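You operate a simulated robot arm through the tools that you are given. There is no shell and no other tool.

You run a simulated robot arm. Do the job below in one go: nothing can be reset, and whatever is moved stays where it is left.

Task
Flush the clamped spool till the flow glass runs clear.
Fine: fill and drain valves open, flush pump on; then pump off, drain and fill shut.

Only the result counts: the job must be done as asked and must still hold three seconds after the hand-in. Knocking over, shifting, dropping, spilling or breaking anything else fails it.

Robot
A 6-joint arm with a two-finger parallel gripper, fixed in place. Base frame: the origin is at the foot of the arm, x ahead of it, y to its left, z up. Readings come in m, rad, newtons and seconds.
With the tool pointing down near the work surface it reaches from about 0.32 to 0.7 m from the base axis. Its first joint turns from -2.897 to 2.897 rad. Payload 4.1 kg.
Tool frame: the origin (TCP) lies between the finger pads and is the grasp point; the fingertips stand 0.023 m ahead of it; z points along the fingers, y is the line along which they close. The gripper opens to 0.094 m. The fingers are 0.038 m wide and 0.01 m thick; the gripper's body (0.054 by 0.096 m) begins 0.039 m behind the TCP.
Orientation is told as [roll, pitch, yaw] about the base's x, y, z axes, in that order, counted from this pose: with the fingers straight down and closing along the base's y, the tool's x points along the base's -x, its y along +y and its z along -z.

Tools
- The arm moves only by the tool apply_moves. Its argument "series" is a list of rows, each a list of 3 entries, a list of its own where there are three numbers: the shift along the base's x, y, z in mm, then the turn, a rotation vector about the base's x, y, z in degrees, then the gripper command, from -1 (shut) to 1 (fully open), values between in proportion. In form: [[[tx, ty, tz], [wx, wy, wz], fingers], ...]. A call has 1 to 20 rows; each row shifts and turns the commanded pose from where the row before left it. Rows are played at 5 a second. More than 0.05 m and 0.15 rad between two rows, or a gripper value outside its range, and nothing of the call is played. Where a pose cannot be reached the arm comes as near as it can. A force on the tool above 90 N (or 10 N above the force at the start of the call, whichever is more), or a blocked arm, ends the call early, and 0.2 s more pass. The fingers move at their own pace (about 0.045 m/s each) and stop on an object; they squeeze with about 44 N. The grip force told is the motor's: it shows also when the fingers shut on nothing. Time passes only in rows, and 0.2 s behind the last, so rows that do not move let the fingers close. The reply holds the time, the measured pose of the TCP, the force on the tool along the base axes, the opening and the grip force, in the units named above and with some noise, with the torque about the TCP (base axes, N m) and any sound that the robot's microphone picked up.
- Cameras (640 x 400 px; columns grow to the right, rows downward): "scene" is fixed at [0.049, 0.4969, 1.3951]; the picture's right is [-0.23, -0.97, 0.00], its down [-0.63, 0.15, -0.77] and it looks along [0.75, -0.17, -0.64] (base axes); focal length 288 px, centre (320, 200). "wrist" rides on the gripper at [0.086, 0.016, -0.074] in the tool frame; the picture's right is [-0.18, 0.98, 0.00], its down [-0.58, -0.11, -0.81] and it looks along [-0.79, -0.15, 0.59] (tool axes); focal length 243 px, centre (320, 200). There is no depth. A picture from a camera that has moved, and an enlarged one, comes with that camera's place and axes in the base frame and with its lens.
- get_image(camera): a new picture of that camera. No time passes.
- slide_trunk(by): slides the trunk up (or, below 0, down) by that many m; the arm rides with it, the base frame stays. It gives what a move gives, with no picture.
- enlarge(camera, box): a new picture of the part [left, top, right, bottom] of that camera's present view, enlarged. No time passes.
- sign_off(): hands the job in; it is judged then, once.

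Places have to be worked out from the pictures, the camera data and where the tool is seen. Open the gripper and draw the arm clear of the work before you hand the job in, unless the task says otherwise.

The tools are called after ">>>" as name(argument=value, ...) on one line, values as JSON. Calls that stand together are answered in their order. apply_moves: Moves the arm, as the interface text tells. Its arguments: {"type":"object","properties":{"series":{"type":"array"}},"required":["series"]} The other tools are called the same way: slide_trunk (by) slides the trunk up or down; get_image (camera) takes a picture; enlarge (camera, box) takes an enlarged picture of a part of a camera's view; sign_off () hands the job in.

At the start:

```text
time_s: 0.0
eef_pos: [0.2685, 0.337, 1.2186]
tcp_rot: [0.0, 0.0, -0.001]
force: [0.9, -0.3, 0.4]
ft_torque: [-0.03, 0.0, -0.01]
width: 0.0939
grip_force: 0.0
trunk travel left (down, up): [-0.525, 0.065]
```

scene: 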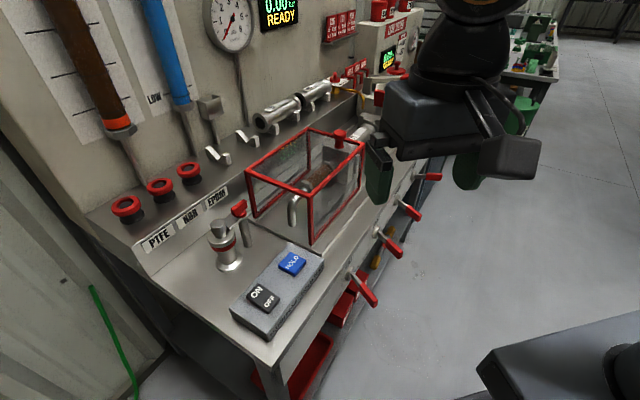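
wrist: 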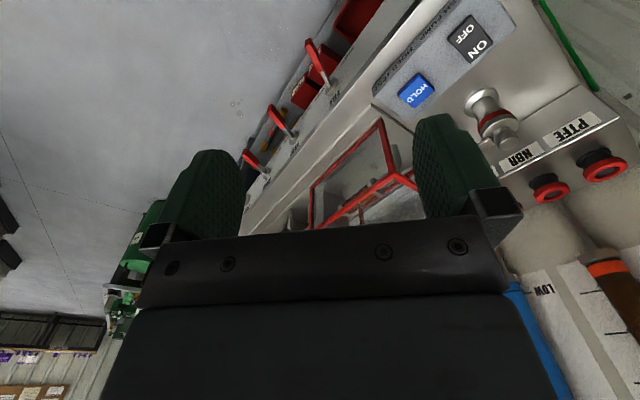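

The scene shows a test bench with several levers, valves and switches; I need to identify fill, drain valves, the flush pump and flow glass. I'll enlarge various parts of the pictures first.

>>> enlarge(camera="scene", box=[200, 100, 400, 225])

>>> enlarge(camera="scene", box=[200, 0, 440, 150])

>>> enlarge(camera="scene", box=[220, 160, 460, 310])

>>> enlarge(camera="scene", box=[180, 250, 420, 400])

>>> enlarge(camera="scene", box=[40, 100, 280, 250])

>>> enlarge(camera="wrist", box=[220, 0, 540, 200])

```text
3.20 times, centred on (300, 162) of scene
camera zoom: at [0.049, 0.4969, 1.3951], right [-0.23, -0.97, 0.0], down [-0.63, 0.15, -0.77], along [0.75, -0.17, -0.64], focal length 923 px, centre (384, 320)
```

zoom: 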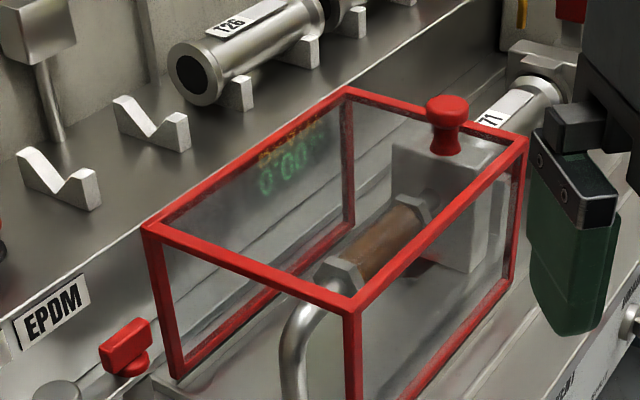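

```text
2.67 times, centred on (320, 75) of scene
camera zoom: at [0.049, 0.4969, 1.3951], right [-0.23, -0.97, 0.0], down [-0.63, 0.15, -0.77], along [0.75, -0.17, -0.64], focal length 769 px, centre (320, 533)
```

zoom: 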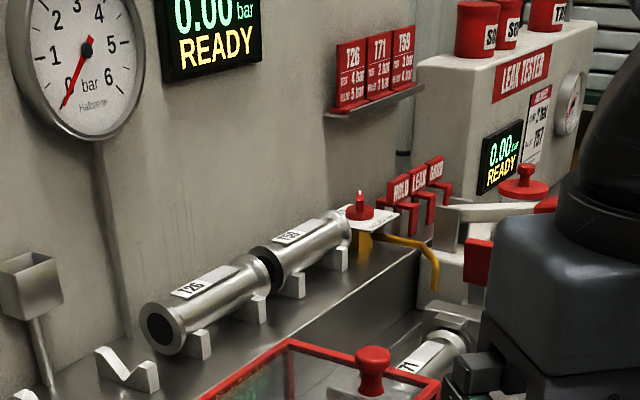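

```text
2.67 times, centred on (340, 235) of scene
camera zoom: at [0.049, 0.4969, 1.3951], right [-0.23, -0.97, 0.0], down [-0.63, 0.15, -0.77], along [0.75, -0.17, -0.64], focal length 769 px, centre (267, 107)
```

zoom: 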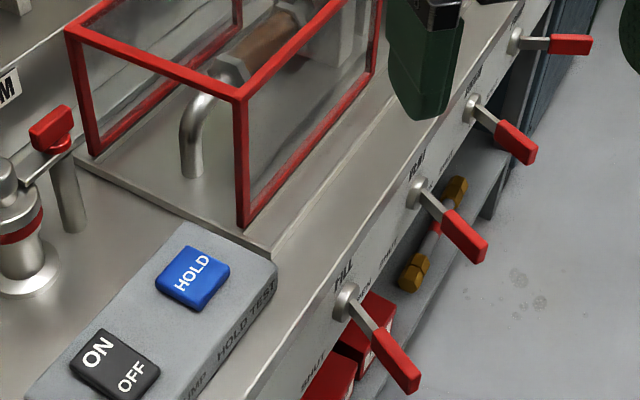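

```text
2.67 times, centred on (300, 325) of scene
camera zoom: at [0.049, 0.4969, 1.3951], right [-0.23, -0.97, 0.0], down [-0.63, 0.15, -0.77], along [0.75, -0.17, -0.64], focal length 769 px, centre (373, -133)
```

zoom: 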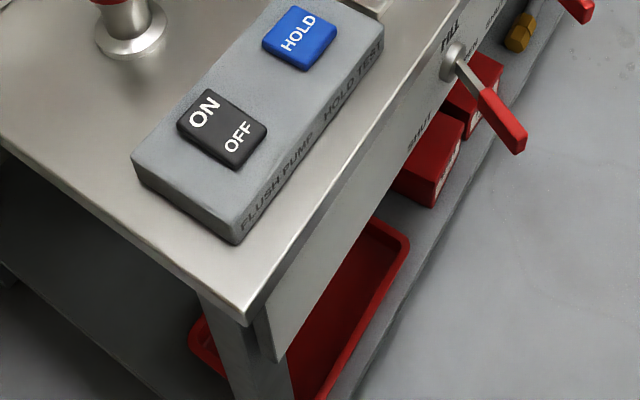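

```text
2.67 times, centred on (160, 175) of scene
camera zoom: at [0.049, 0.4969, 1.3951], right [-0.23, -0.97, 0.0], down [-0.63, 0.15, -0.77], along [0.75, -0.17, -0.64], focal length 769 px, centre (747, 267)
```

zoom: 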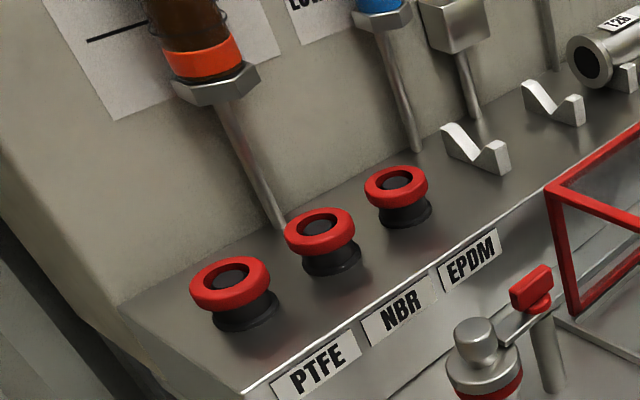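

```text
2.00 times, centred on (380, 100) of wrist
camera zoom: at [0.1822, 0.3512, 1.2938], right [0.18, 0.98, 0.0], down [0.58, -0.11, 0.81], along [0.79, -0.15, -0.59], focal length 485 px, centre (200, 400)
```

zoom: 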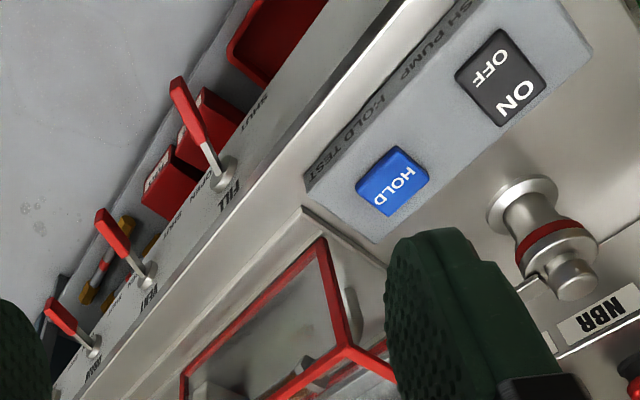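

HOLD triangulates to about (0.43, 0.47, 0.91), the ON/OFF rocker to (0.36, 0.53, 0.91), and the FILL hub to about (0.46, 0.33, 0.785); the front panel runs at about 45°. I'll enlarge each lever and its label to read them.

>>> enlarge(camera="scene", box=[325, 245, 389, 285])

>>> enlarge(camera="scene", box=[355, 205, 419, 245])

>>> enlarge(camera="scene", box=[380, 180, 444, 220])

>>> enlarge(camera="scene", box=[400, 155, 464, 195])

>>> enlarge(camera="wrist", box=[230, 80, 326, 140])

>>> enlarge(camera="wrist", box=[240, 130, 336, 190])

>>> enlarge(camera="wrist", box=[290, 30, 386, 90])

```text
10.00 times, centred on (357, 265) of scene
camera zoom: at [0.049, 0.4969, 1.3951], right [-0.23, -0.97, 0.0], down [-0.63, 0.15, -0.77], along [0.75, -0.17, -0.64], focal length 2884 px, centre (-50, -450)
```

zoom: 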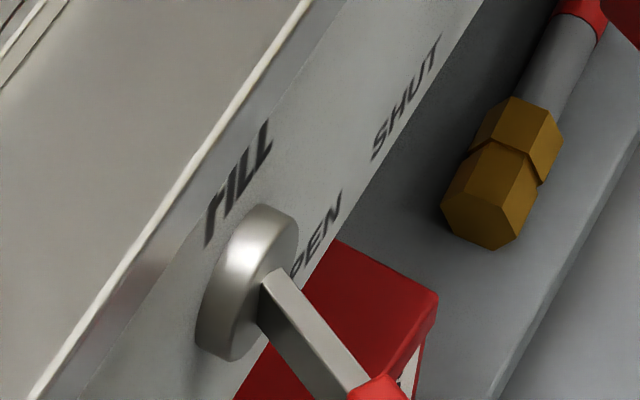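

```text
10.00 times, centred on (387, 225) of scene
camera zoom: at [0.049, 0.4969, 1.3951], right [-0.23, -0.97, 0.0], down [-0.63, 0.15, -0.77], along [0.75, -0.17, -0.64], focal length 2884 px, centre (-350, -50)
```

zoom: 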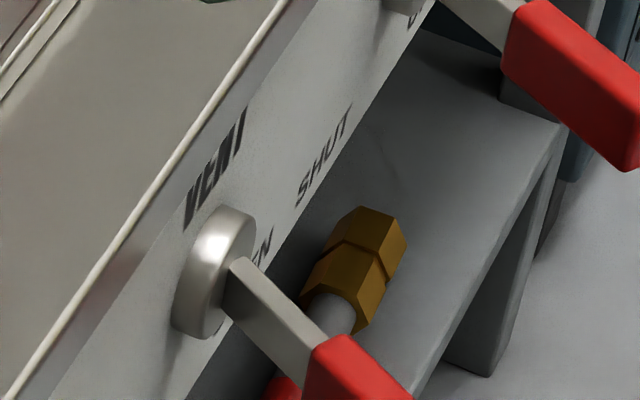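

```text
10.00 times, centred on (412, 200) of scene
camera zoom: at [0.049, 0.4969, 1.3951], right [-0.23, -0.97, 0.0], down [-0.63, 0.15, -0.77], along [0.75, -0.17, -0.64], focal length 2884 px, centre (-600, 200)
```

zoom: 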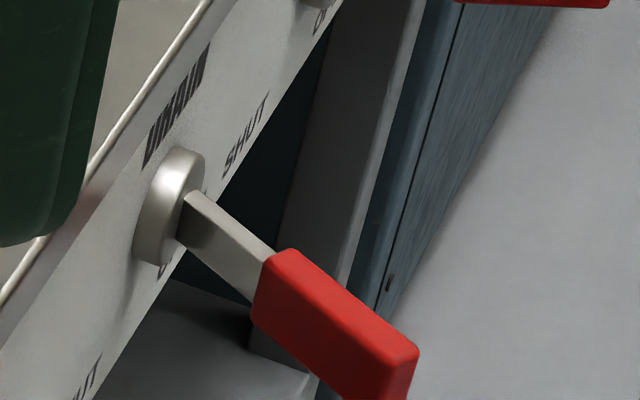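

```text
10.00 times, centred on (432, 175) of scene
camera zoom: at [0.049, 0.4969, 1.3951], right [-0.23, -0.97, 0.0], down [-0.63, 0.15, -0.77], along [0.75, -0.17, -0.64], focal length 2884 px, centre (-800, 450)
```

zoom: 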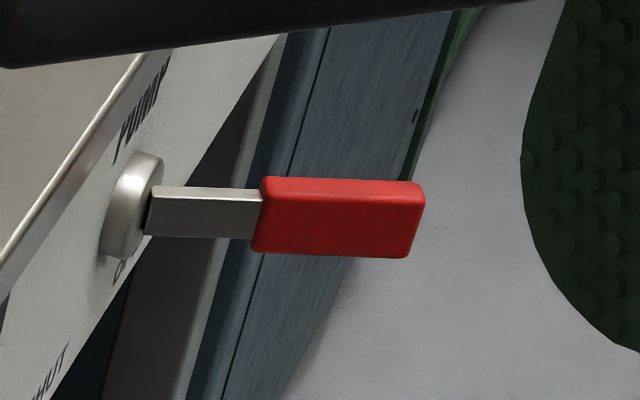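

```text
6.67 times, centred on (278, 110) of wrist
camera zoom: at [0.1822, 0.3512, 1.2938], right [0.18, 0.98, 0.0], down [0.58, -0.11, 0.81], along [0.79, -0.15, -0.59], focal length 1618 px, centre (600, 800)
```

zoom: 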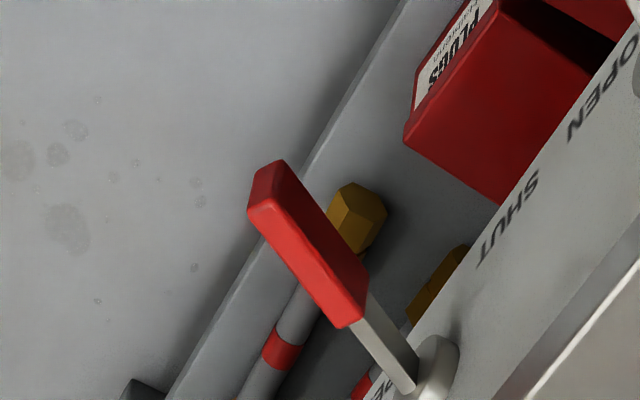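

```text
6.67 times, centred on (288, 160) of wrist
camera zoom: at [0.1822, 0.3512, 1.2938], right [0.18, 0.98, 0.0], down [0.58, -0.11, 0.81], along [0.79, -0.15, -0.59], focal length 1618 px, centre (533, 467)
```

zoom: 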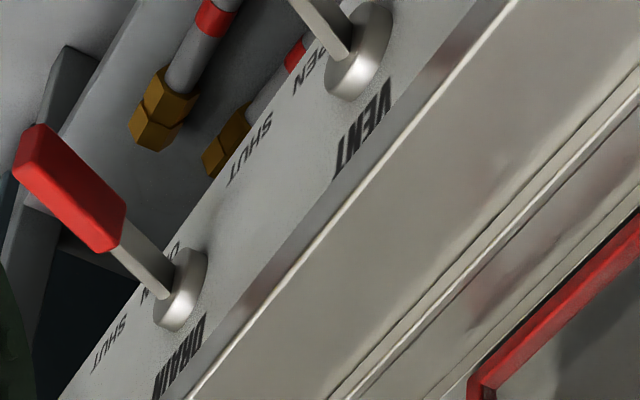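

```text
6.67 times, centred on (338, 60) of wrist
camera zoom: at [0.1822, 0.3512, 1.2938], right [0.18, 0.98, 0.0], down [0.58, -0.11, 0.81], along [0.79, -0.15, -0.59], focal length 1618 px, centre (200, 1133)
```

zoom: 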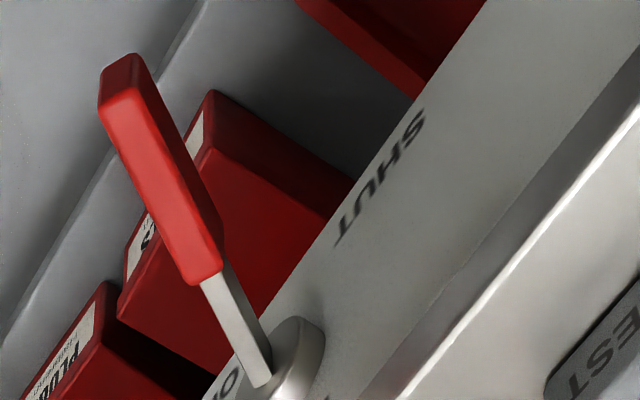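

The front-panel levers read FILL, VENT, DRAIN and a fourth, with SHUT and OPEN labels on the panel below each hub. I need a frontal view to see the lever geometry, so I'll back the arm away from the bench over open floor and yaw it to face the panel.

>>> apply_moves(series=[[[-3, -27, -17], [0, 0, 7], 1], [[-3, -27, -17], [0, 0, 7], 1], [[-3, -27, -17], [0, 0, 7], 1], [[-3, -27, -17], [0, 0, 7], 1], [[-3, -27, -17], [0, 0, 7], 1], [[-3, -27, -17], [0, 0, 7], 1], [[-3, -27, -17], [0, 0, 7], 1]])

>>> get_image(camera="wrist")

>>> get_image(camera="scene")

```text
time_s: 1.6
eef_pos: [0.2481, 0.1462, 1.0984]
tcp_rot: [-0.002, -0.002, 0.857]
force: [0.6, -1.3, 0.1]
ft_torque: [-0.02, 0.01, -0.03]
width: 0.094
grip_force: 0.1
trunk travel left (down, up): [-0.525, 0.065]
```

```text
taken
camera wrist: at [0.179, 0.0909, 1.1742], right [-0.62, 0.78, 0.0], down [0.46, 0.37, 0.81], along [0.63, 0.5, -0.59], focal length 243 px, centre (320, 200)
```

wrist: 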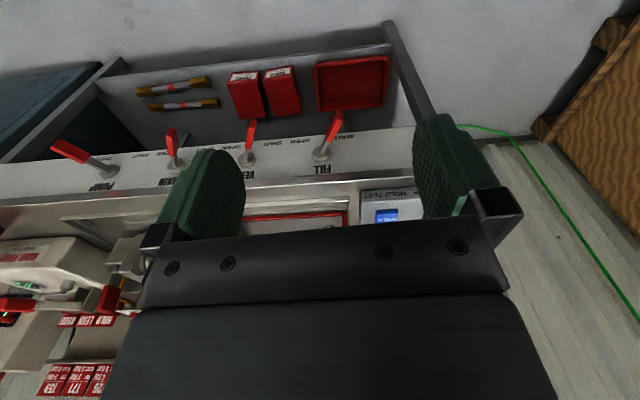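

```text
taken
```

scene: 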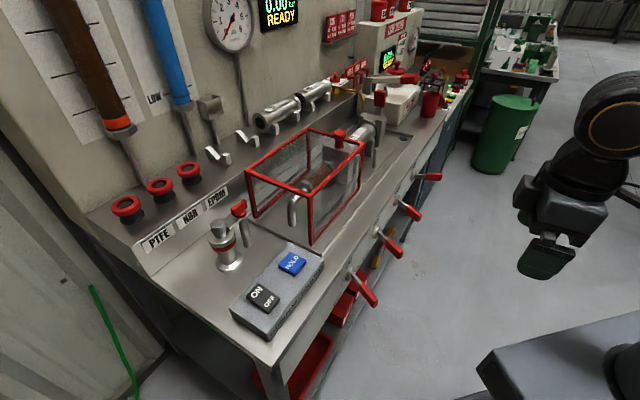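

The view now shows four levers from the front (image upside down). I'll enlarge the panel region to see lever directions and labels.

>>> enlarge(camera="wrist", box=[230, 100, 390, 200])

>>> enlarge(camera="wrist", box=[40, 110, 200, 210])

>>> enlarge(camera="scene", box=[260, 80, 452, 200])

>>> enlarge(camera="scene", box=[320, 150, 480, 250])

```text
4.00 times, centred on (310, 150) of wrist
camera zoom: at [0.179, 0.0909, 1.1742], right [-0.62, 0.78, 0.0], down [0.46, 0.37, 0.81], along [0.63, 0.5, -0.59], focal length 970 px, centre (360, 400)
```

zoom: 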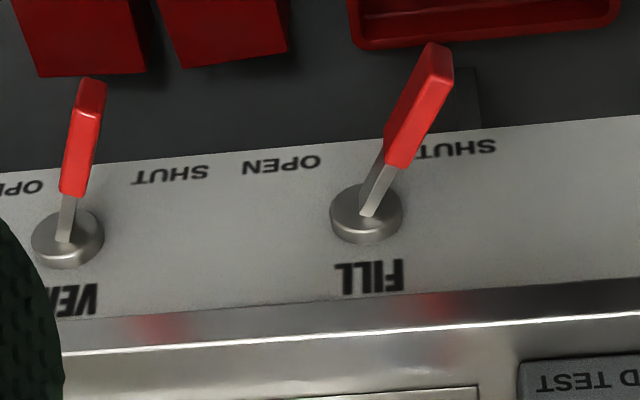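

```text
4.00 times, centred on (120, 160) of wrist
camera zoom: at [0.179, 0.0909, 1.1742], right [-0.62, 0.78, 0.0], down [0.46, 0.37, 0.81], along [0.63, 0.5, -0.59], focal length 970 px, centre (1120, 360)
```

zoom: 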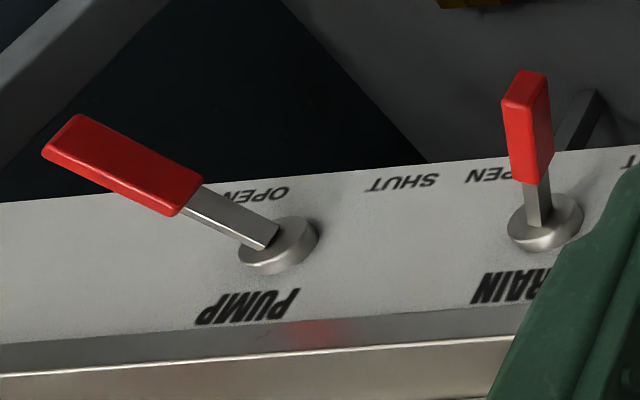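

```text
3.33 times, centred on (356, 140) of scene
camera zoom: at [0.049, 0.4969, 1.3951], right [-0.23, -0.97, 0.0], down [-0.63, 0.15, -0.77], along [0.75, -0.17, -0.64], focal length 961 px, centre (200, 400)
```

zoom: 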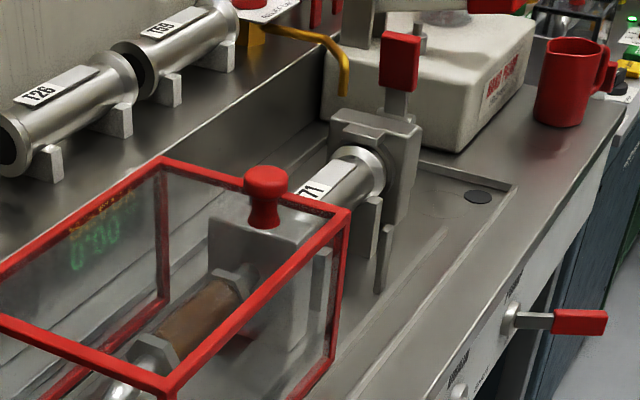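

```text
4.00 times, centred on (400, 200) of scene
camera zoom: at [0.049, 0.4969, 1.3951], right [-0.23, -0.97, 0.0], down [-0.63, 0.15, -0.77], along [0.75, -0.17, -0.64], focal length 1154 px, centre (0, 200)
```

zoom: 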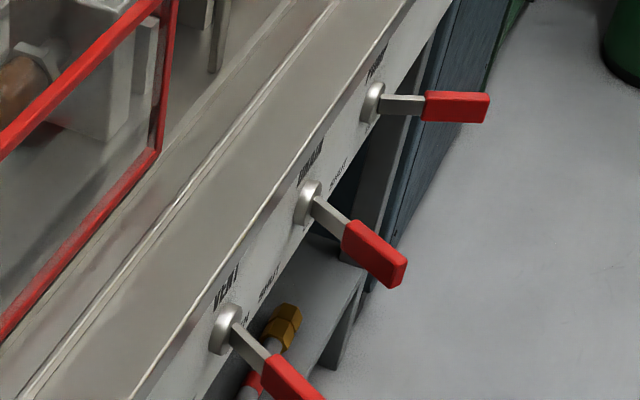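

FILL, VENT and DRAIN levers all point to their left (SHUT side), PUMP lever points right (OPEN); levers swing about a vertical axis at z≈0.785, hubs spaced 0.167 m along (0.707,-0.707). I'll lower the trunk with the arm clear of the bench (TCP is 0.27 m off the panel).

>>> slide_trunk(by=-0.2)

>>> get_image(camera="wrist")

>>> get_image(camera="scene")

```text
time_s: 3.8
eef_pos: [0.2483, 0.1474, 0.9]
tcp_rot: [0.0, 0.0, 0.855]
force: [0.8, -0.2, -0.5]
ft_torque: [-0.01, -0.01, 0.0]
width: 0.094
grip_force: 0.1
trunk travel left (down, up): [-0.325, 0.265]
```

```text
taken
camera wrist: at [0.179, 0.0915, 0.9744], right [-0.62, 0.78, 0.0], down [0.46, 0.37, 0.81], along [0.63, 0.5, -0.59], focal length 243 px, centre (320, 200)
```

wrist: 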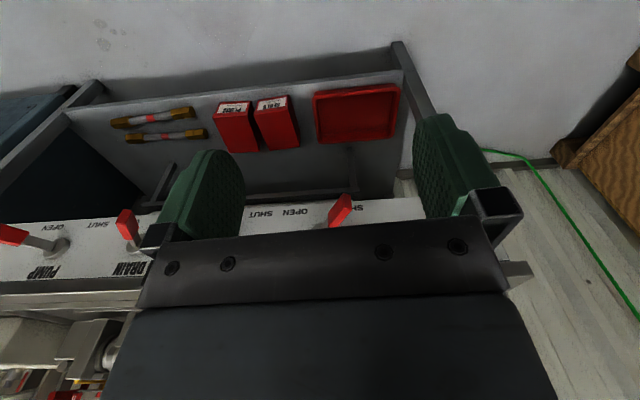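

```text
taken
```

scene: 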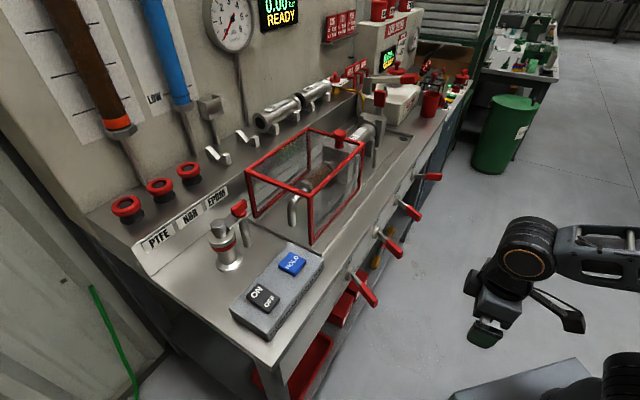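

Trunk is lowered, TCP at z 0.90 and clear. I'll enlarge the lever views again from this lower viewpoint to refine the heights and handle positions.

>>> enlarge(camera="wrist", box=[240, 180, 400, 280])

>>> enlarge(camera="wrist", box=[0, 190, 160, 290])

>>> enlarge(camera="scene", box=[336, 250, 400, 310])

```text
4.00 times, centred on (320, 230) of wrist
camera zoom: at [0.179, 0.0915, 0.9744], right [-0.62, 0.78, 0.0], down [0.46, 0.37, 0.81], along [0.63, 0.5, -0.59], focal length 970 px, centre (320, 80)
```

zoom: 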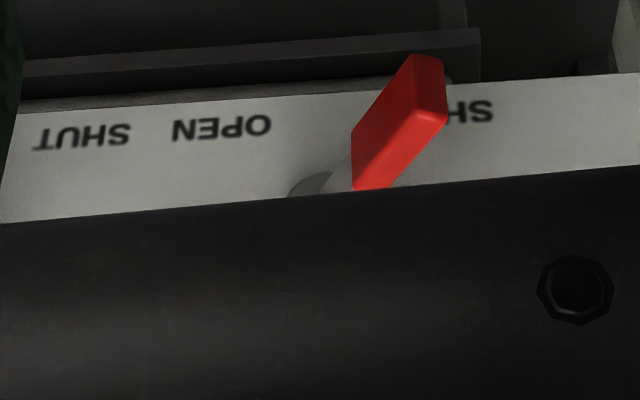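

```text
4.00 times, centred on (80, 240) of wrist
camera zoom: at [0.179, 0.0915, 0.9744], right [-0.62, 0.78, 0.0], down [0.46, 0.37, 0.81], along [0.63, 0.5, -0.59], focal length 970 px, centre (1280, 40)
```

zoom: 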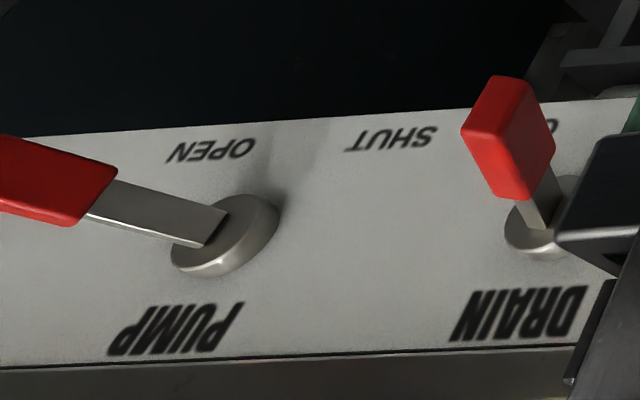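

```text
6.67 times, centred on (368, 280) of scene
camera zoom: at [0.049, 0.4969, 1.3951], right [-0.23, -0.97, 0.0], down [-0.63, 0.15, -0.77], along [0.75, -0.17, -0.64], focal length 1923 px, centre (0, -333)
```

zoom: 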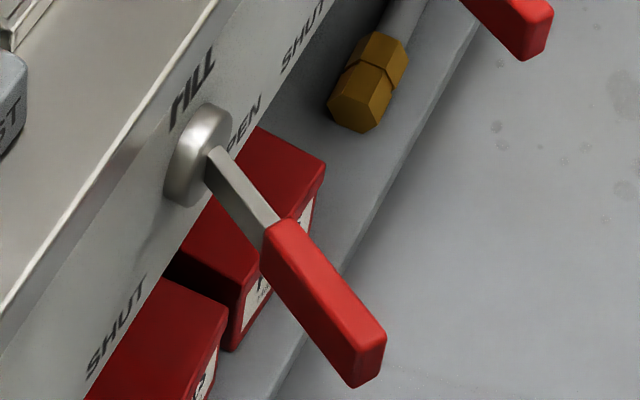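

The FILL handle tip is at about (0.369, 0.292, 0.782), so the lever is level and swung about 28° toward SHUT. I'll bring the open gripper to a point about 0.12 m outside the handle at its height, facing the panel.

>>> apply_moves(series=[[[16, 17, -27], [0, 0, -1], 1], [[16, 17, -27], [0, 0, -1], 1], [[16, 17, -28], [0, 0, -1], 1], [[16, 17, -28], [0, 0, -1], 1]])

>>> get_image(camera="wrist")

>>> enlarge(camera="scene", box=[320, 220, 512, 340])

```text
time_s: 4.8
eef_pos: [0.3108, 0.2142, 0.7891]
tcp_rot: [0.001, 0.0, 0.786]
force: [0.4, 0.2, 0.5]
ft_torque: [0.0, 0.0, -0.01]
width: 0.094
grip_force: 0.0
trunk travel left (down, up): [-0.325, 0.265]
```

```text
taken
camera wrist: at [0.2386, 0.1637, 0.8641], right [-0.56, 0.83, 0.0], down [0.49, 0.33, 0.81], along [0.67, 0.46, -0.59], focal length 243 px, centre (320, 200)
```

wrist: 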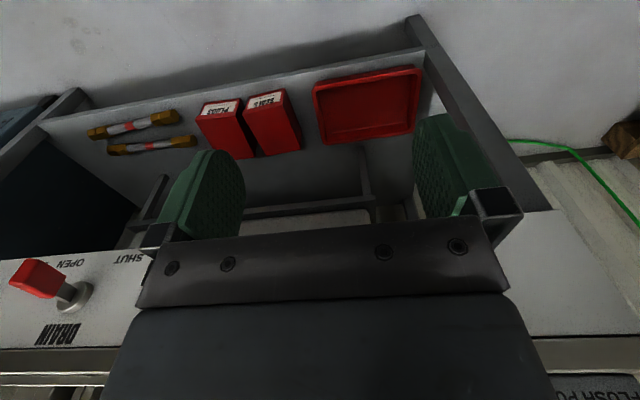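

```text
3.33 times, centred on (416, 280) of scene
camera zoom: at [0.049, 0.4969, 1.3951], right [-0.23, -0.97, 0.0], down [-0.63, 0.15, -0.77], along [0.75, -0.17, -0.64], focal length 961 px, centre (0, -67)
```

zoom: 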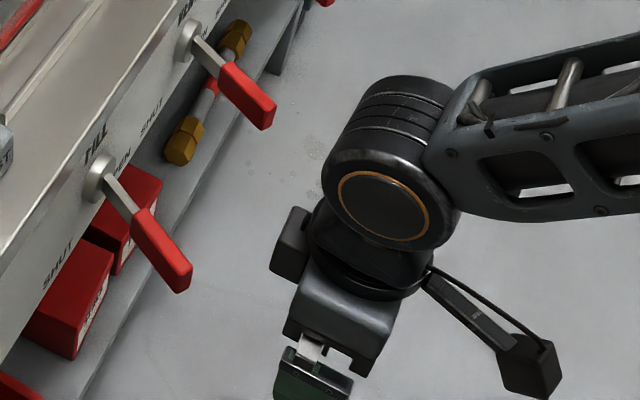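

The gripper is outside the FILL lever at handle height, and the projected TCP agrees with the picture. I'll move straight in toward the panel so the handle enters between the open fingers.

>>> apply_moves(series=[[[29, 29, -1], [0, 0, 0], 1], [[29, 29, -1], [0, 0, 0], 1], [[29, 28, -2], [0, 0, 0], 1]])

>>> get_image(camera="wrist")

>>> enlarge(camera="scene", box=[300, 200, 460, 320])

```text
time_s: 5.6
eef_pos: [0.4001, 0.3003, 0.7848]
tcp_rot: [0.001, 0.001, 0.785]
force: [-0.5, -0.6, 0.3]
ft_torque: [-0.02, -0.05, 0.01]
width: 0.094
grip_force: 0.1
trunk travel left (down, up): [-0.325, 0.265]
```

```text
taken
camera wrist: at [0.3268, 0.2498, 0.8606], right [-0.56, 0.83, 0.0], down [0.49, 0.33, 0.81], along [0.67, 0.45, -0.59], focal length 243 px, centre (320, 200)
```

wrist: 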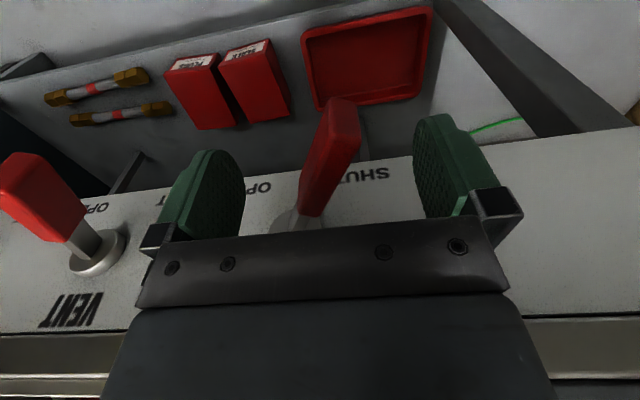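

```text
3.33 times, centred on (380, 260) of scene
camera zoom: at [0.049, 0.4969, 1.3951], right [-0.23, -0.97, 0.0], down [-0.63, 0.15, -0.77], along [0.75, -0.17, -0.64], focal length 961 px, centre (120, 0)
```

zoom: 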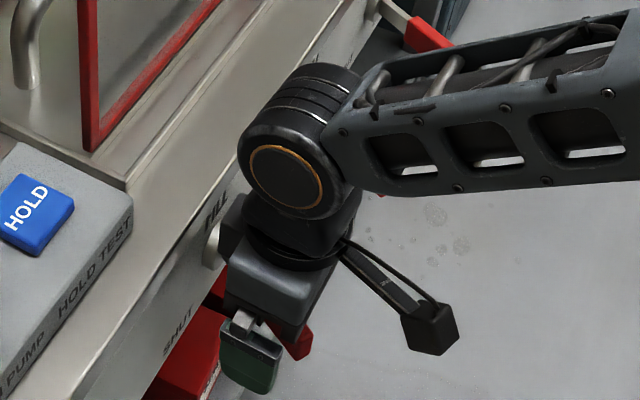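

The FILL handle sits between the two fingers. I'll narrow the gap to about 55 mm, then sweep along +e (0.707,-0.707) toward OPEN in small steps, watching the force.

>>> apply_moves(series=[[[0, 0, 0], [0, 0, 0], 0.17], [[0, 0, 0], [0, 0, 0], 0.17], [[0, 0, 0], [0, 0, 0], 0.17], [[7, -7, 0], [0, 0, 0], 0.17], [[7, -7, 0], [0, 0, 0], 0.17], [[7, -7, 0], [0, 0, 0], 0.17]])

>>> get_image(camera="wrist")

```text
time_s: 7.0
eef_pos: [0.42, 0.2795, 0.7843]
tcp_rot: [0.001, 0.0, 0.786]
force: [-0.5, 0.5, 0.7]
ft_torque: [-0.01, -0.01, 0.03]
width: 0.0555
grip_force: 0.6
trunk travel left (down, up): [-0.325, 0.265]
```

```text
taken
camera wrist: at [0.3479, 0.229, 0.8604], right [-0.56, 0.83, 0.0], down [0.49, 0.33, 0.81], along [0.67, 0.46, -0.59], focal length 243 px, centre (320, 200)
```

wrist: 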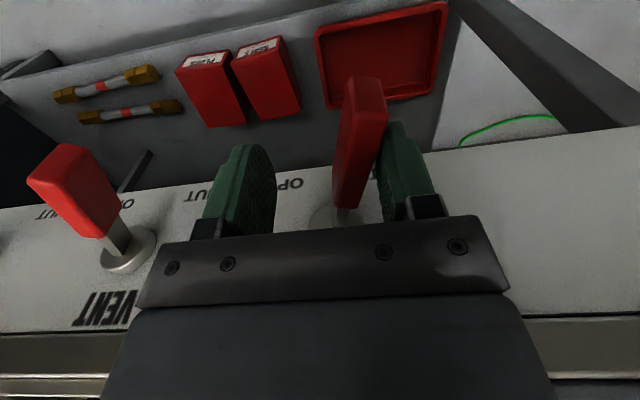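

The lever is turning with low force. I'll continue the sweep toward OPEN by another 40 mm.

>>> apply_moves(series=[[[7, -7, 0], [0, 0, 0], 0.17], [[7, -7, 0], [0, 0, 0], 0.17], [[7, -7, 0], [0, 0, 0], 0.17], [[7, -7, 0], [0, 0, 0], 0.17]])

>>> get_image(camera="wrist")

>>> enlarge(camera="scene", box=[300, 200, 460, 320])

```text
time_s: 8.0
eef_pos: [0.448, 0.2521, 0.7858]
tcp_rot: [-0.001, 0.0, 0.787]
force: [-0.9, -0.6, 0.1]
ft_torque: [-0.04, -0.03, -0.01]
width: 0.0551
grip_force: 0.0
trunk travel left (down, up): [-0.325, 0.265]
```

```text
taken
camera wrist: at [0.3759, 0.2014, 0.8603], right [-0.56, 0.83, 0.0], down [0.49, 0.33, 0.81], along [0.67, 0.46, -0.59], focal length 243 px, centre (320, 200)
```

wrist: 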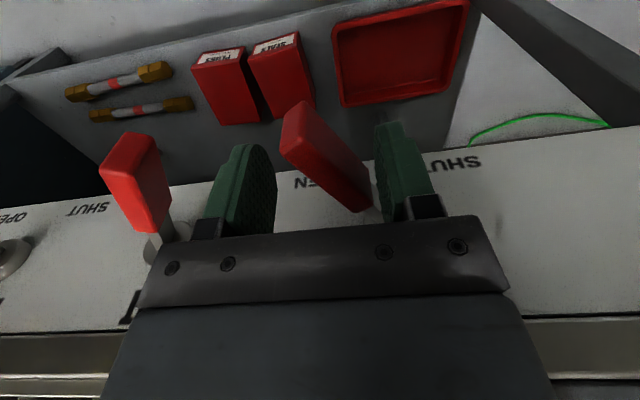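

```text
3.33 times, centred on (380, 260) of scene
camera zoom: at [0.049, 0.4969, 1.3951], right [-0.23, -0.97, 0.0], down [-0.63, 0.15, -0.77], along [0.75, -0.17, -0.64], focal length 961 px, centre (120, 0)
```

zoom: 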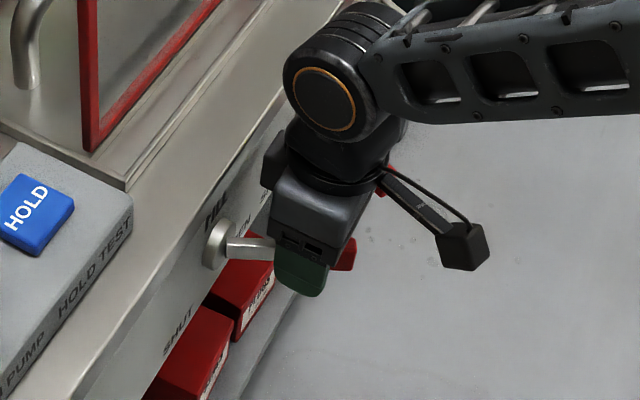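

The lever has swung to the OPEN side. I'll push a few mm further to see whether it's against its end stop.

>>> apply_moves(series=[[[3.5, -3.5, 0], [0, 0, 0], 0.17], [[3.5, -3.5, 0], [0, 0, 0], 0.17]])

>>> get_image(camera="wrist")

```text
time_s: 8.6
eef_pos: [0.4522, 0.2464, 0.7851]
tcp_rot: [0.001, 0.002, 0.787]
force: [-15.9, 13.0, -0.1]
ft_torque: [0.1, 0.1, 0.43]
width: 0.064
grip_force: 10.4
trunk travel left (down, up): [-0.325, 0.265]
```

```text
taken
camera wrist: at [0.3808, 0.1961, 0.8604], right [-0.57, 0.82, 0.0], down [0.49, 0.34, 0.81], along [0.66, 0.46, -0.59], focal length 243 px, centre (320, 200)
```

wrist: 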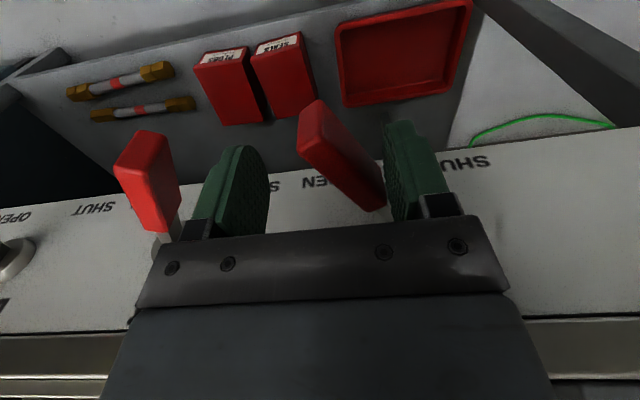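

The lever is firm against its stop (about 20 N), so FILL is open. I'll back off a little, withdraw straight outward, and then travel along the panel to in front of DRAIN (hub about (0.695, 0.082)).

>>> apply_moves(series=[[[-6, 6, 0], [0, 0, 0], 0.17], [[-28, -28, 0], [0, 0, 0], 0.17], [[-28, -28, 0], [0, 0, 0], 0.17], [[-28, -28, 0], [0, 0, 0], 0.17], [[0, 0, 0], [0, 0, 0], 0.17]])

>>> enlarge(camera="scene", box=[300, 160, 460, 280])

>>> get_image(camera="wrist")

```text
time_s: 9.8
eef_pos: [0.364, 0.1675, 0.786]
tcp_rot: [-0.001, 0.001, 0.787]
force: [0.0, -0.7, -0.1]
ft_torque: [-0.01, 0.0, 0.04]
width: 0.055
grip_force: 0.0
trunk travel left (down, up): [-0.325, 0.265]
```

```text
3.33 times, centred on (380, 220) of scene
camera zoom: at [0.049, 0.4969, 1.3951], right [-0.23, -0.97, 0.0], down [-0.63, 0.15, -0.77], along [0.75, -0.17, -0.64], focal length 961 px, centre (120, 133)
```

zoom: 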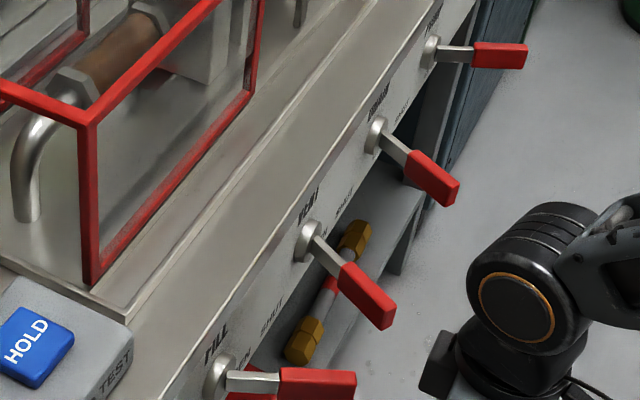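

```text
taken
camera wrist: at [0.2923, 0.1158, 0.8607], right [-0.56, 0.83, 0.0], down [0.49, 0.33, 0.81], along [0.67, 0.46, -0.59], focal length 243 px, centre (320, 200)
```

wrist: 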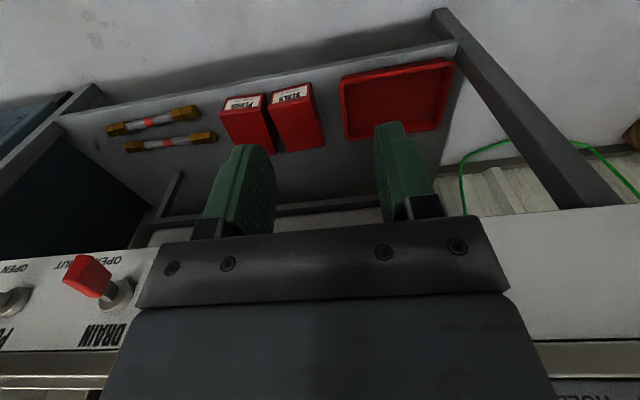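

FILL now matches the PUMP lever's orientation (open), with VENT untouched. I'll travel along the panel, 0.1 m clear of the handles, to in front of DRAIN.

>>> apply_moves(series=[[[31, -31, 0], [0, 0, 0], 1], [[31, -31, 0], [0, 0, 0], 1], [[31, -31, 0], [0, 0, 0], 1], [[31, -32, 0], [0, 0, 0], 1], [[31, -31, 0], [0, 0, 0], 1], [[31, -31, 0], [0, 0, 0], 1]])

>>> get_image(camera="wrist")

>>> enlarge(camera="scene", box=[340, 120, 532, 240])

```text
time_s: 11.2
eef_pos: [0.5511, -0.0201, 0.7855]
tcp_rot: [0.002, 0.0, 0.786]
force: [0.3, 0.5, 0.1]
ft_torque: [0.01, 0.03, -0.02]
width: 0.0937
grip_force: 0.0
trunk travel left (down, up): [-0.325, 0.265]
```

```text
taken
camera wrist: at [0.4789, -0.0712, 0.8607], right [-0.57, 0.82, 0.0], down [0.49, 0.33, 0.81], along [0.67, 0.46, -0.59], focal length 243 px, centre (320, 200)
```

wrist: 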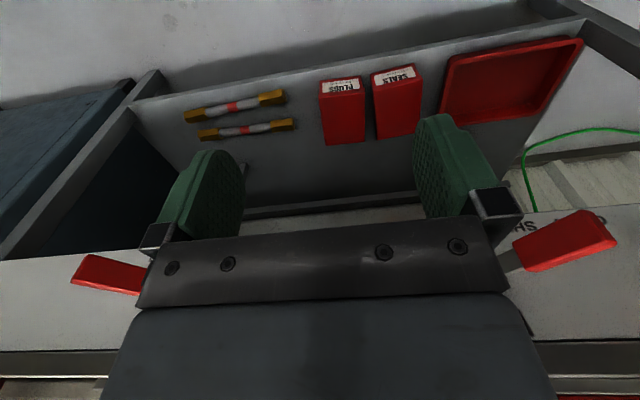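

```text
3.33 times, centred on (436, 180) of scene
camera zoom: at [0.049, 0.4969, 1.3951], right [-0.23, -0.97, 0.0], down [-0.63, 0.15, -0.77], along [0.75, -0.17, -0.64], focal length 961 px, centre (-67, 267)
```

zoom: 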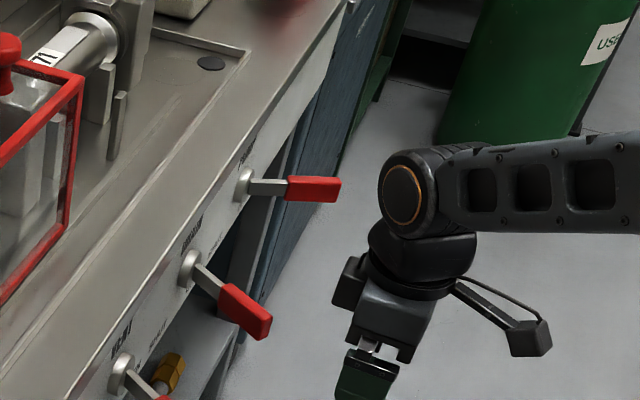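

DRAIN's handle tip works out at about (0.611, 0.054, 0.783), so the spacing is about 0.17 m. I'll move in to straddle it at TCP (0.641, 0.062, 0.785).

>>> apply_moves(series=[[[30, 27, 0], [0, 0, 0], 1], [[30, 27, 0], [0, 0, 0], 1], [[30, 28, 0], [0, 0, 0], 1]])

>>> get_image(camera="wrist")

>>> enlarge(camera="scene", box=[340, 120, 532, 240])

```text
time_s: 12.0
eef_pos: [0.6412, 0.0628, 0.7853]
tcp_rot: [0.0, 0.0, 0.785]
force: [-0.8, 0.5, 0.3]
ft_torque: [0.02, 0.02, -0.03]
width: 0.0941
grip_force: 0.1
trunk travel left (down, up): [-0.325, 0.265]
```

```text
taken
camera wrist: at [0.5688, 0.0122, 0.8603], right [-0.57, 0.82, 0.0], down [0.49, 0.33, 0.81], along [0.66, 0.46, -0.59], focal length 243 px, centre (320, 200)
```

wrist: 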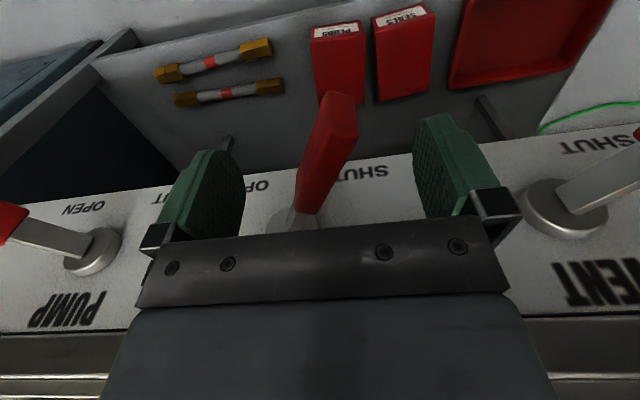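

```text
3.33 times, centred on (436, 180) of scene
camera zoom: at [0.049, 0.4969, 1.3951], right [-0.23, -0.97, 0.0], down [-0.63, 0.15, -0.77], along [0.75, -0.17, -0.64], focal length 961 px, centre (-67, 267)
```

zoom: 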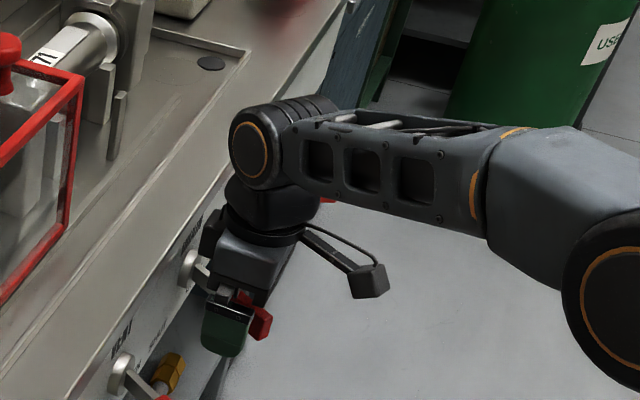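

The DRAIN handle sits between the fingers just as FILL did. I'll repeat the same narrowing and sweep toward OPEN.

>>> apply_moves(series=[[[0, 0, 0], [0, 0, 0], 0.17], [[0, 0, 0], [0, 0, 0], 0.17], [[0, 0, 0], [0, 0, 0], 0.17], [[7, -7, 0], [0, 0, 0], 0.17], [[7, -7, 0], [0, 0, 0], 0.17], [[7, -7, 0], [0, 0, 0], 0.17], [[7, -7, 0], [0, 0, 0], 0.17], [[7, -7, 0], [0, 0, 0], 0.17], [[7, -7, 0], [0, 0, 0], 0.17], [[7, -7, 0], [0, 0, 0], 0.17], [[3.5, -3.5, 0], [0, 0, 0], 0.17]])

>>> get_image(camera="wrist")

```text
time_s: 14.4
eef_pos: [0.6923, 0.0101, 0.7863]
tcp_rot: [0.003, 0.0, 0.787]
force: [-7.1, 4.5, -2.5]
ft_torque: [-0.07, 0.04, 0.22]
width: 0.0589
grip_force: 3.8
trunk travel left (down, up): [-0.325, 0.265]
```

```text
taken
camera wrist: at [0.6205, -0.0399, 0.8605], right [-0.57, 0.82, 0.0], down [0.49, 0.34, 0.81], along [0.66, 0.46, -0.59], focal length 243 px, centre (320, 200)
```

wrist: 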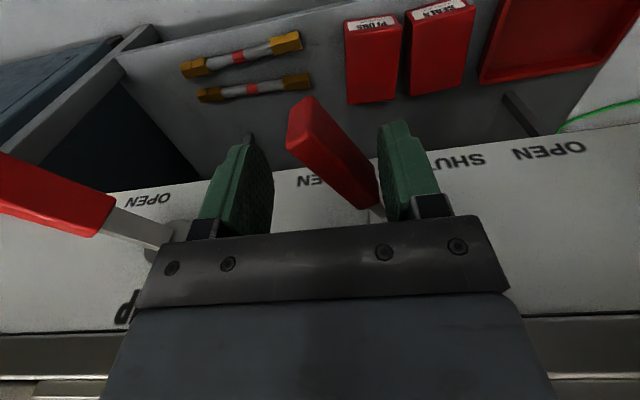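

DRAIN is at its stop (about 8 N, handle swung to OPEN). I'll back off and withdraw straight outward, then rise.

>>> apply_moves(series=[[[-6, 6, 0], [0, 0, 0], 0.17], [[-28, -28, 0], [0, 0, 0], 0.17], [[-28, -28, 0], [0, 0, 0], 0.17], [[-28, -28, 0], [0, 0, 0], 0.17], [[0, 0, 40], [0, 0, 0], 0.0], [[0, 0, 40], [0, 0, 0], -0.5], [[0, 0, 40], [0, 0, 0], -1], [[0, 0, 40], [0, 0, 0], -1]])

>>> get_image(camera="scene")

>>> enlarge(camera="scene", box=[320, 150, 480, 270])

>>> enlarge(camera="scene", box=[200, 220, 340, 340])

```text
time_s: 16.2
eef_pos: [0.6033, -0.0688, 0.9466]
tcp_rot: [0.0, 0.002, 0.786]
force: [-0.6, -0.5, 0.8]
ft_torque: [-0.01, 0.01, 0.02]
width: 0.0
grip_force: 24.1
trunk travel left (down, up): [-0.325, 0.265]
```

```text
taken
```

scene: 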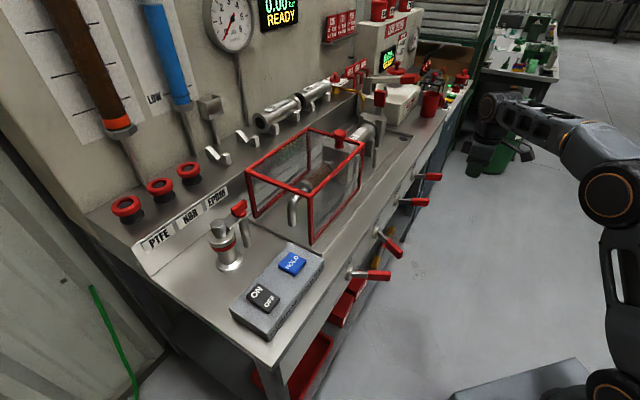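

```text
3.33 times, centred on (400, 210) of scene
camera zoom: at [0.049, 0.4969, 1.3951], right [-0.23, -0.97, 0.0], down [-0.63, 0.15, -0.77], along [0.75, -0.17, -0.64], focal length 961 px, centre (53, 167)
```

zoom: 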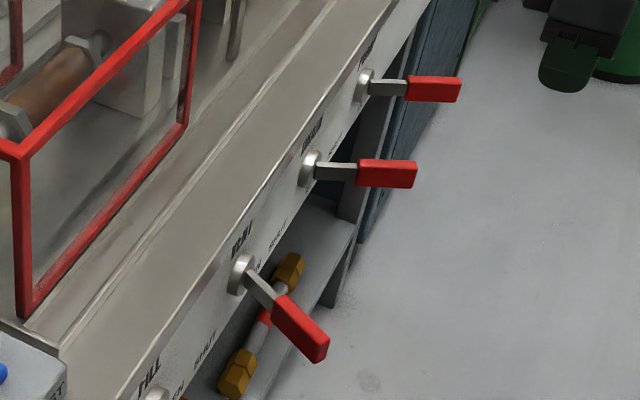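

```text
3.33 times, centred on (270, 280) of scene
camera zoom: at [0.049, 0.4969, 1.3951], right [-0.23, -0.97, 0.0], down [-0.63, 0.15, -0.77], along [0.75, -0.17, -0.64], focal length 961 px, centre (487, -67)
```

zoom: 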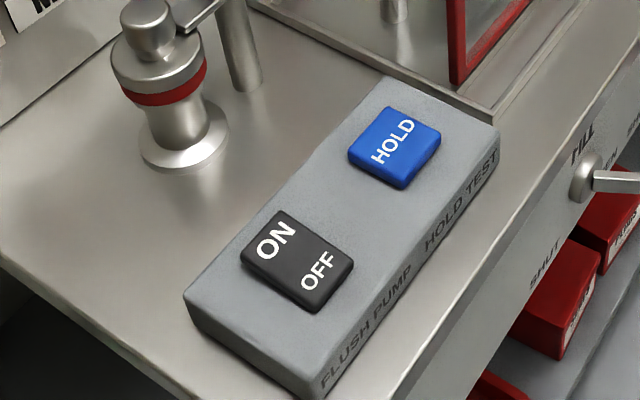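

FILL and DRAIN now both point OPEN, VENT still SHUT. The rocker's centre is about (0.363, 0.534, 0.908) with its ON end at the back; I'll travel with closed fingers in front of the bench at z≈1.0 to a point in front of the rocker.

>>> apply_moves(series=[[[-31.2, 33.6, 4.6], [0, 0, 0], -1], [[-31.2, 33.6, 4.6], [0, 0, 0], -1], [[-31.2, 33.6, 4.6], [0, 0, 0], -1], [[-31.2, 33.6, 4.6], [0, 0, 0], -1], [[-31.2, 33.6, 4.6], [0, 0, 0], -1], [[-31.2, 33.6, 4.6], [0, 0, 0], -1], [[-31.2, 33.6, 4.6], [0, 0, 0], -1], [[-31.2, 33.6, 4.6], [0, 0, 0], -1], [[-31.2, 33.6, 4.6], [0, 0, 0], -1], [[-31.2, 33.6, 4.6], [0, 0, 0], -1], [[-31.2, 33.6, 4.6], [0, 0, 0], -1], [[-31.2, 33.6, 4.6], [0, 0, 0], -1], [[-31.2, 33.6, 4.6], [0, 0, 0], -1]])

>>> get_image(camera="wrist")

>>> get_image(camera="scene")

```text
time_s: 19.0
eef_pos: [0.1972, 0.3683, 1.004]
tcp_rot: [0.0, 0.0, 0.785]
force: [-0.6, -0.7, -0.3]
ft_torque: [0.01, -0.02, 0.02]
width: 0.0002
grip_force: 42.3
trunk travel left (down, up): [-0.325, 0.265]
```

```text
taken
camera wrist: at [0.125, 0.3174, 1.0798], right [-0.56, 0.83, 0.0], down [0.49, 0.33, 0.81], along [0.67, 0.45, -0.59], focal length 243 px, centre (320, 200)
```

wrist: 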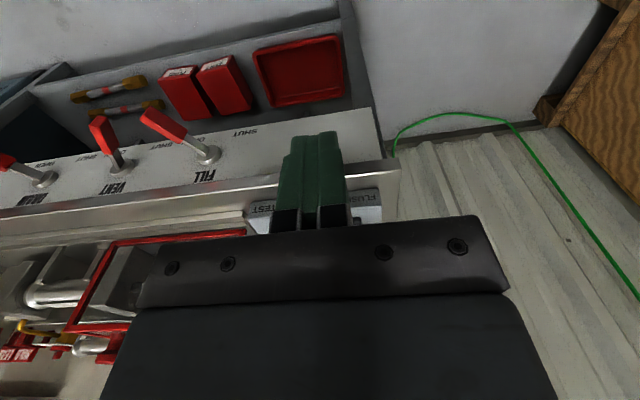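

```text
taken
```

scene: 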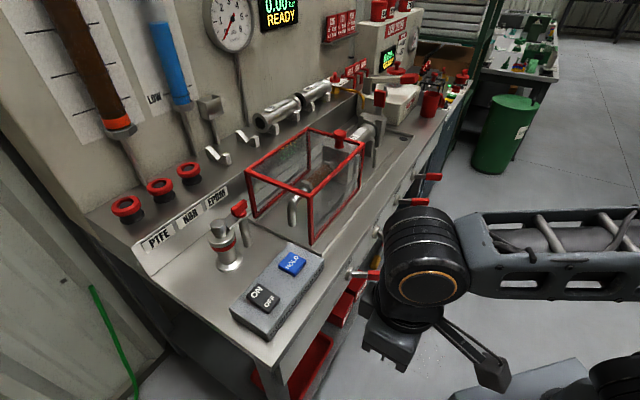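

I'm in front of the rocker at z 1.0. I'll move in above its ON end, staying about 4 cm above it.

>>> apply_moves(series=[[[30.3, 30.1, 0], [0, 0, 0], -1], [[30.3, 30.1, 0], [0, 0, 0], -1], [[30.3, 30.1, 0], [0, 0, 0], -1], [[30.3, 30.1, -5], [0, 0, 0], -1], [[30.3, 30.1, -12], [0, 0, 0], -1], [[30.3, 30.1, -12], [0, 0, 0], -1]])

>>> get_image(camera="wrist")

>>> get_image(camera="scene")

>>> enlarge(camera="scene", box=[200, 200, 360, 320])

```text
time_s: 20.4
eef_pos: [0.3618, 0.5227, 0.9676]
tcp_rot: [0.0, 0.003, 0.784]
force: [0.8, 0.1, 0.0]
ft_torque: [-0.01, 0.0, 0.01]
width: 0.0002
grip_force: 42.8
out of reach, approached as far as the arm can: row 6
trunk travel left (down, up): [-0.325, 0.265]
```

```text
taken
camera wrist: at [0.2882, 0.4722, 1.0433], right [-0.56, 0.83, 0.0], down [0.49, 0.34, 0.81], along [0.67, 0.45, -0.59], focal length 243 px, centre (320, 200)
```

wrist: 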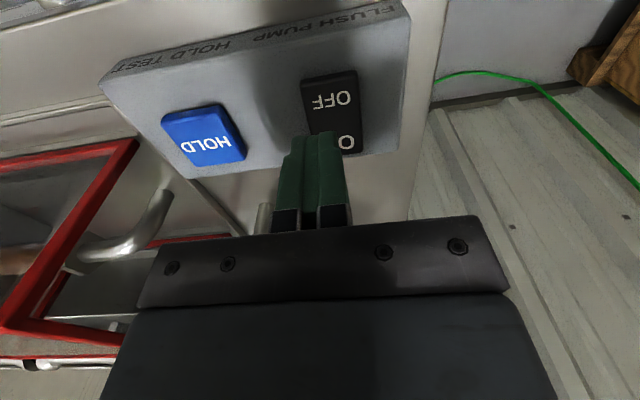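

```text
taken
```

scene: 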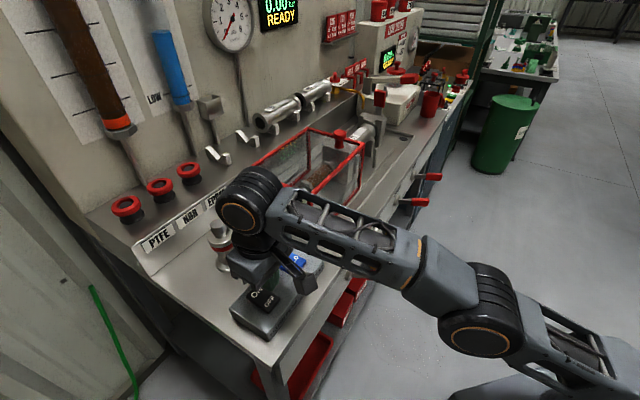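

```text
3.33 times, centred on (280, 260) of scene
camera zoom: at [0.049, 0.4969, 1.3951], right [-0.23, -0.97, 0.0], down [-0.63, 0.15, -0.77], along [0.75, -0.17, -0.64], focal length 961 px, centre (453, 0)
```

zoom: 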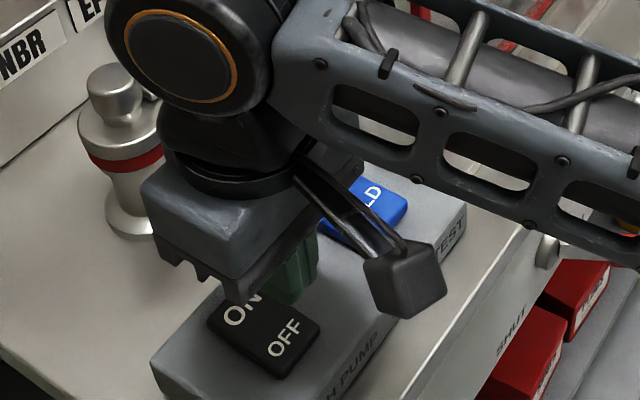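

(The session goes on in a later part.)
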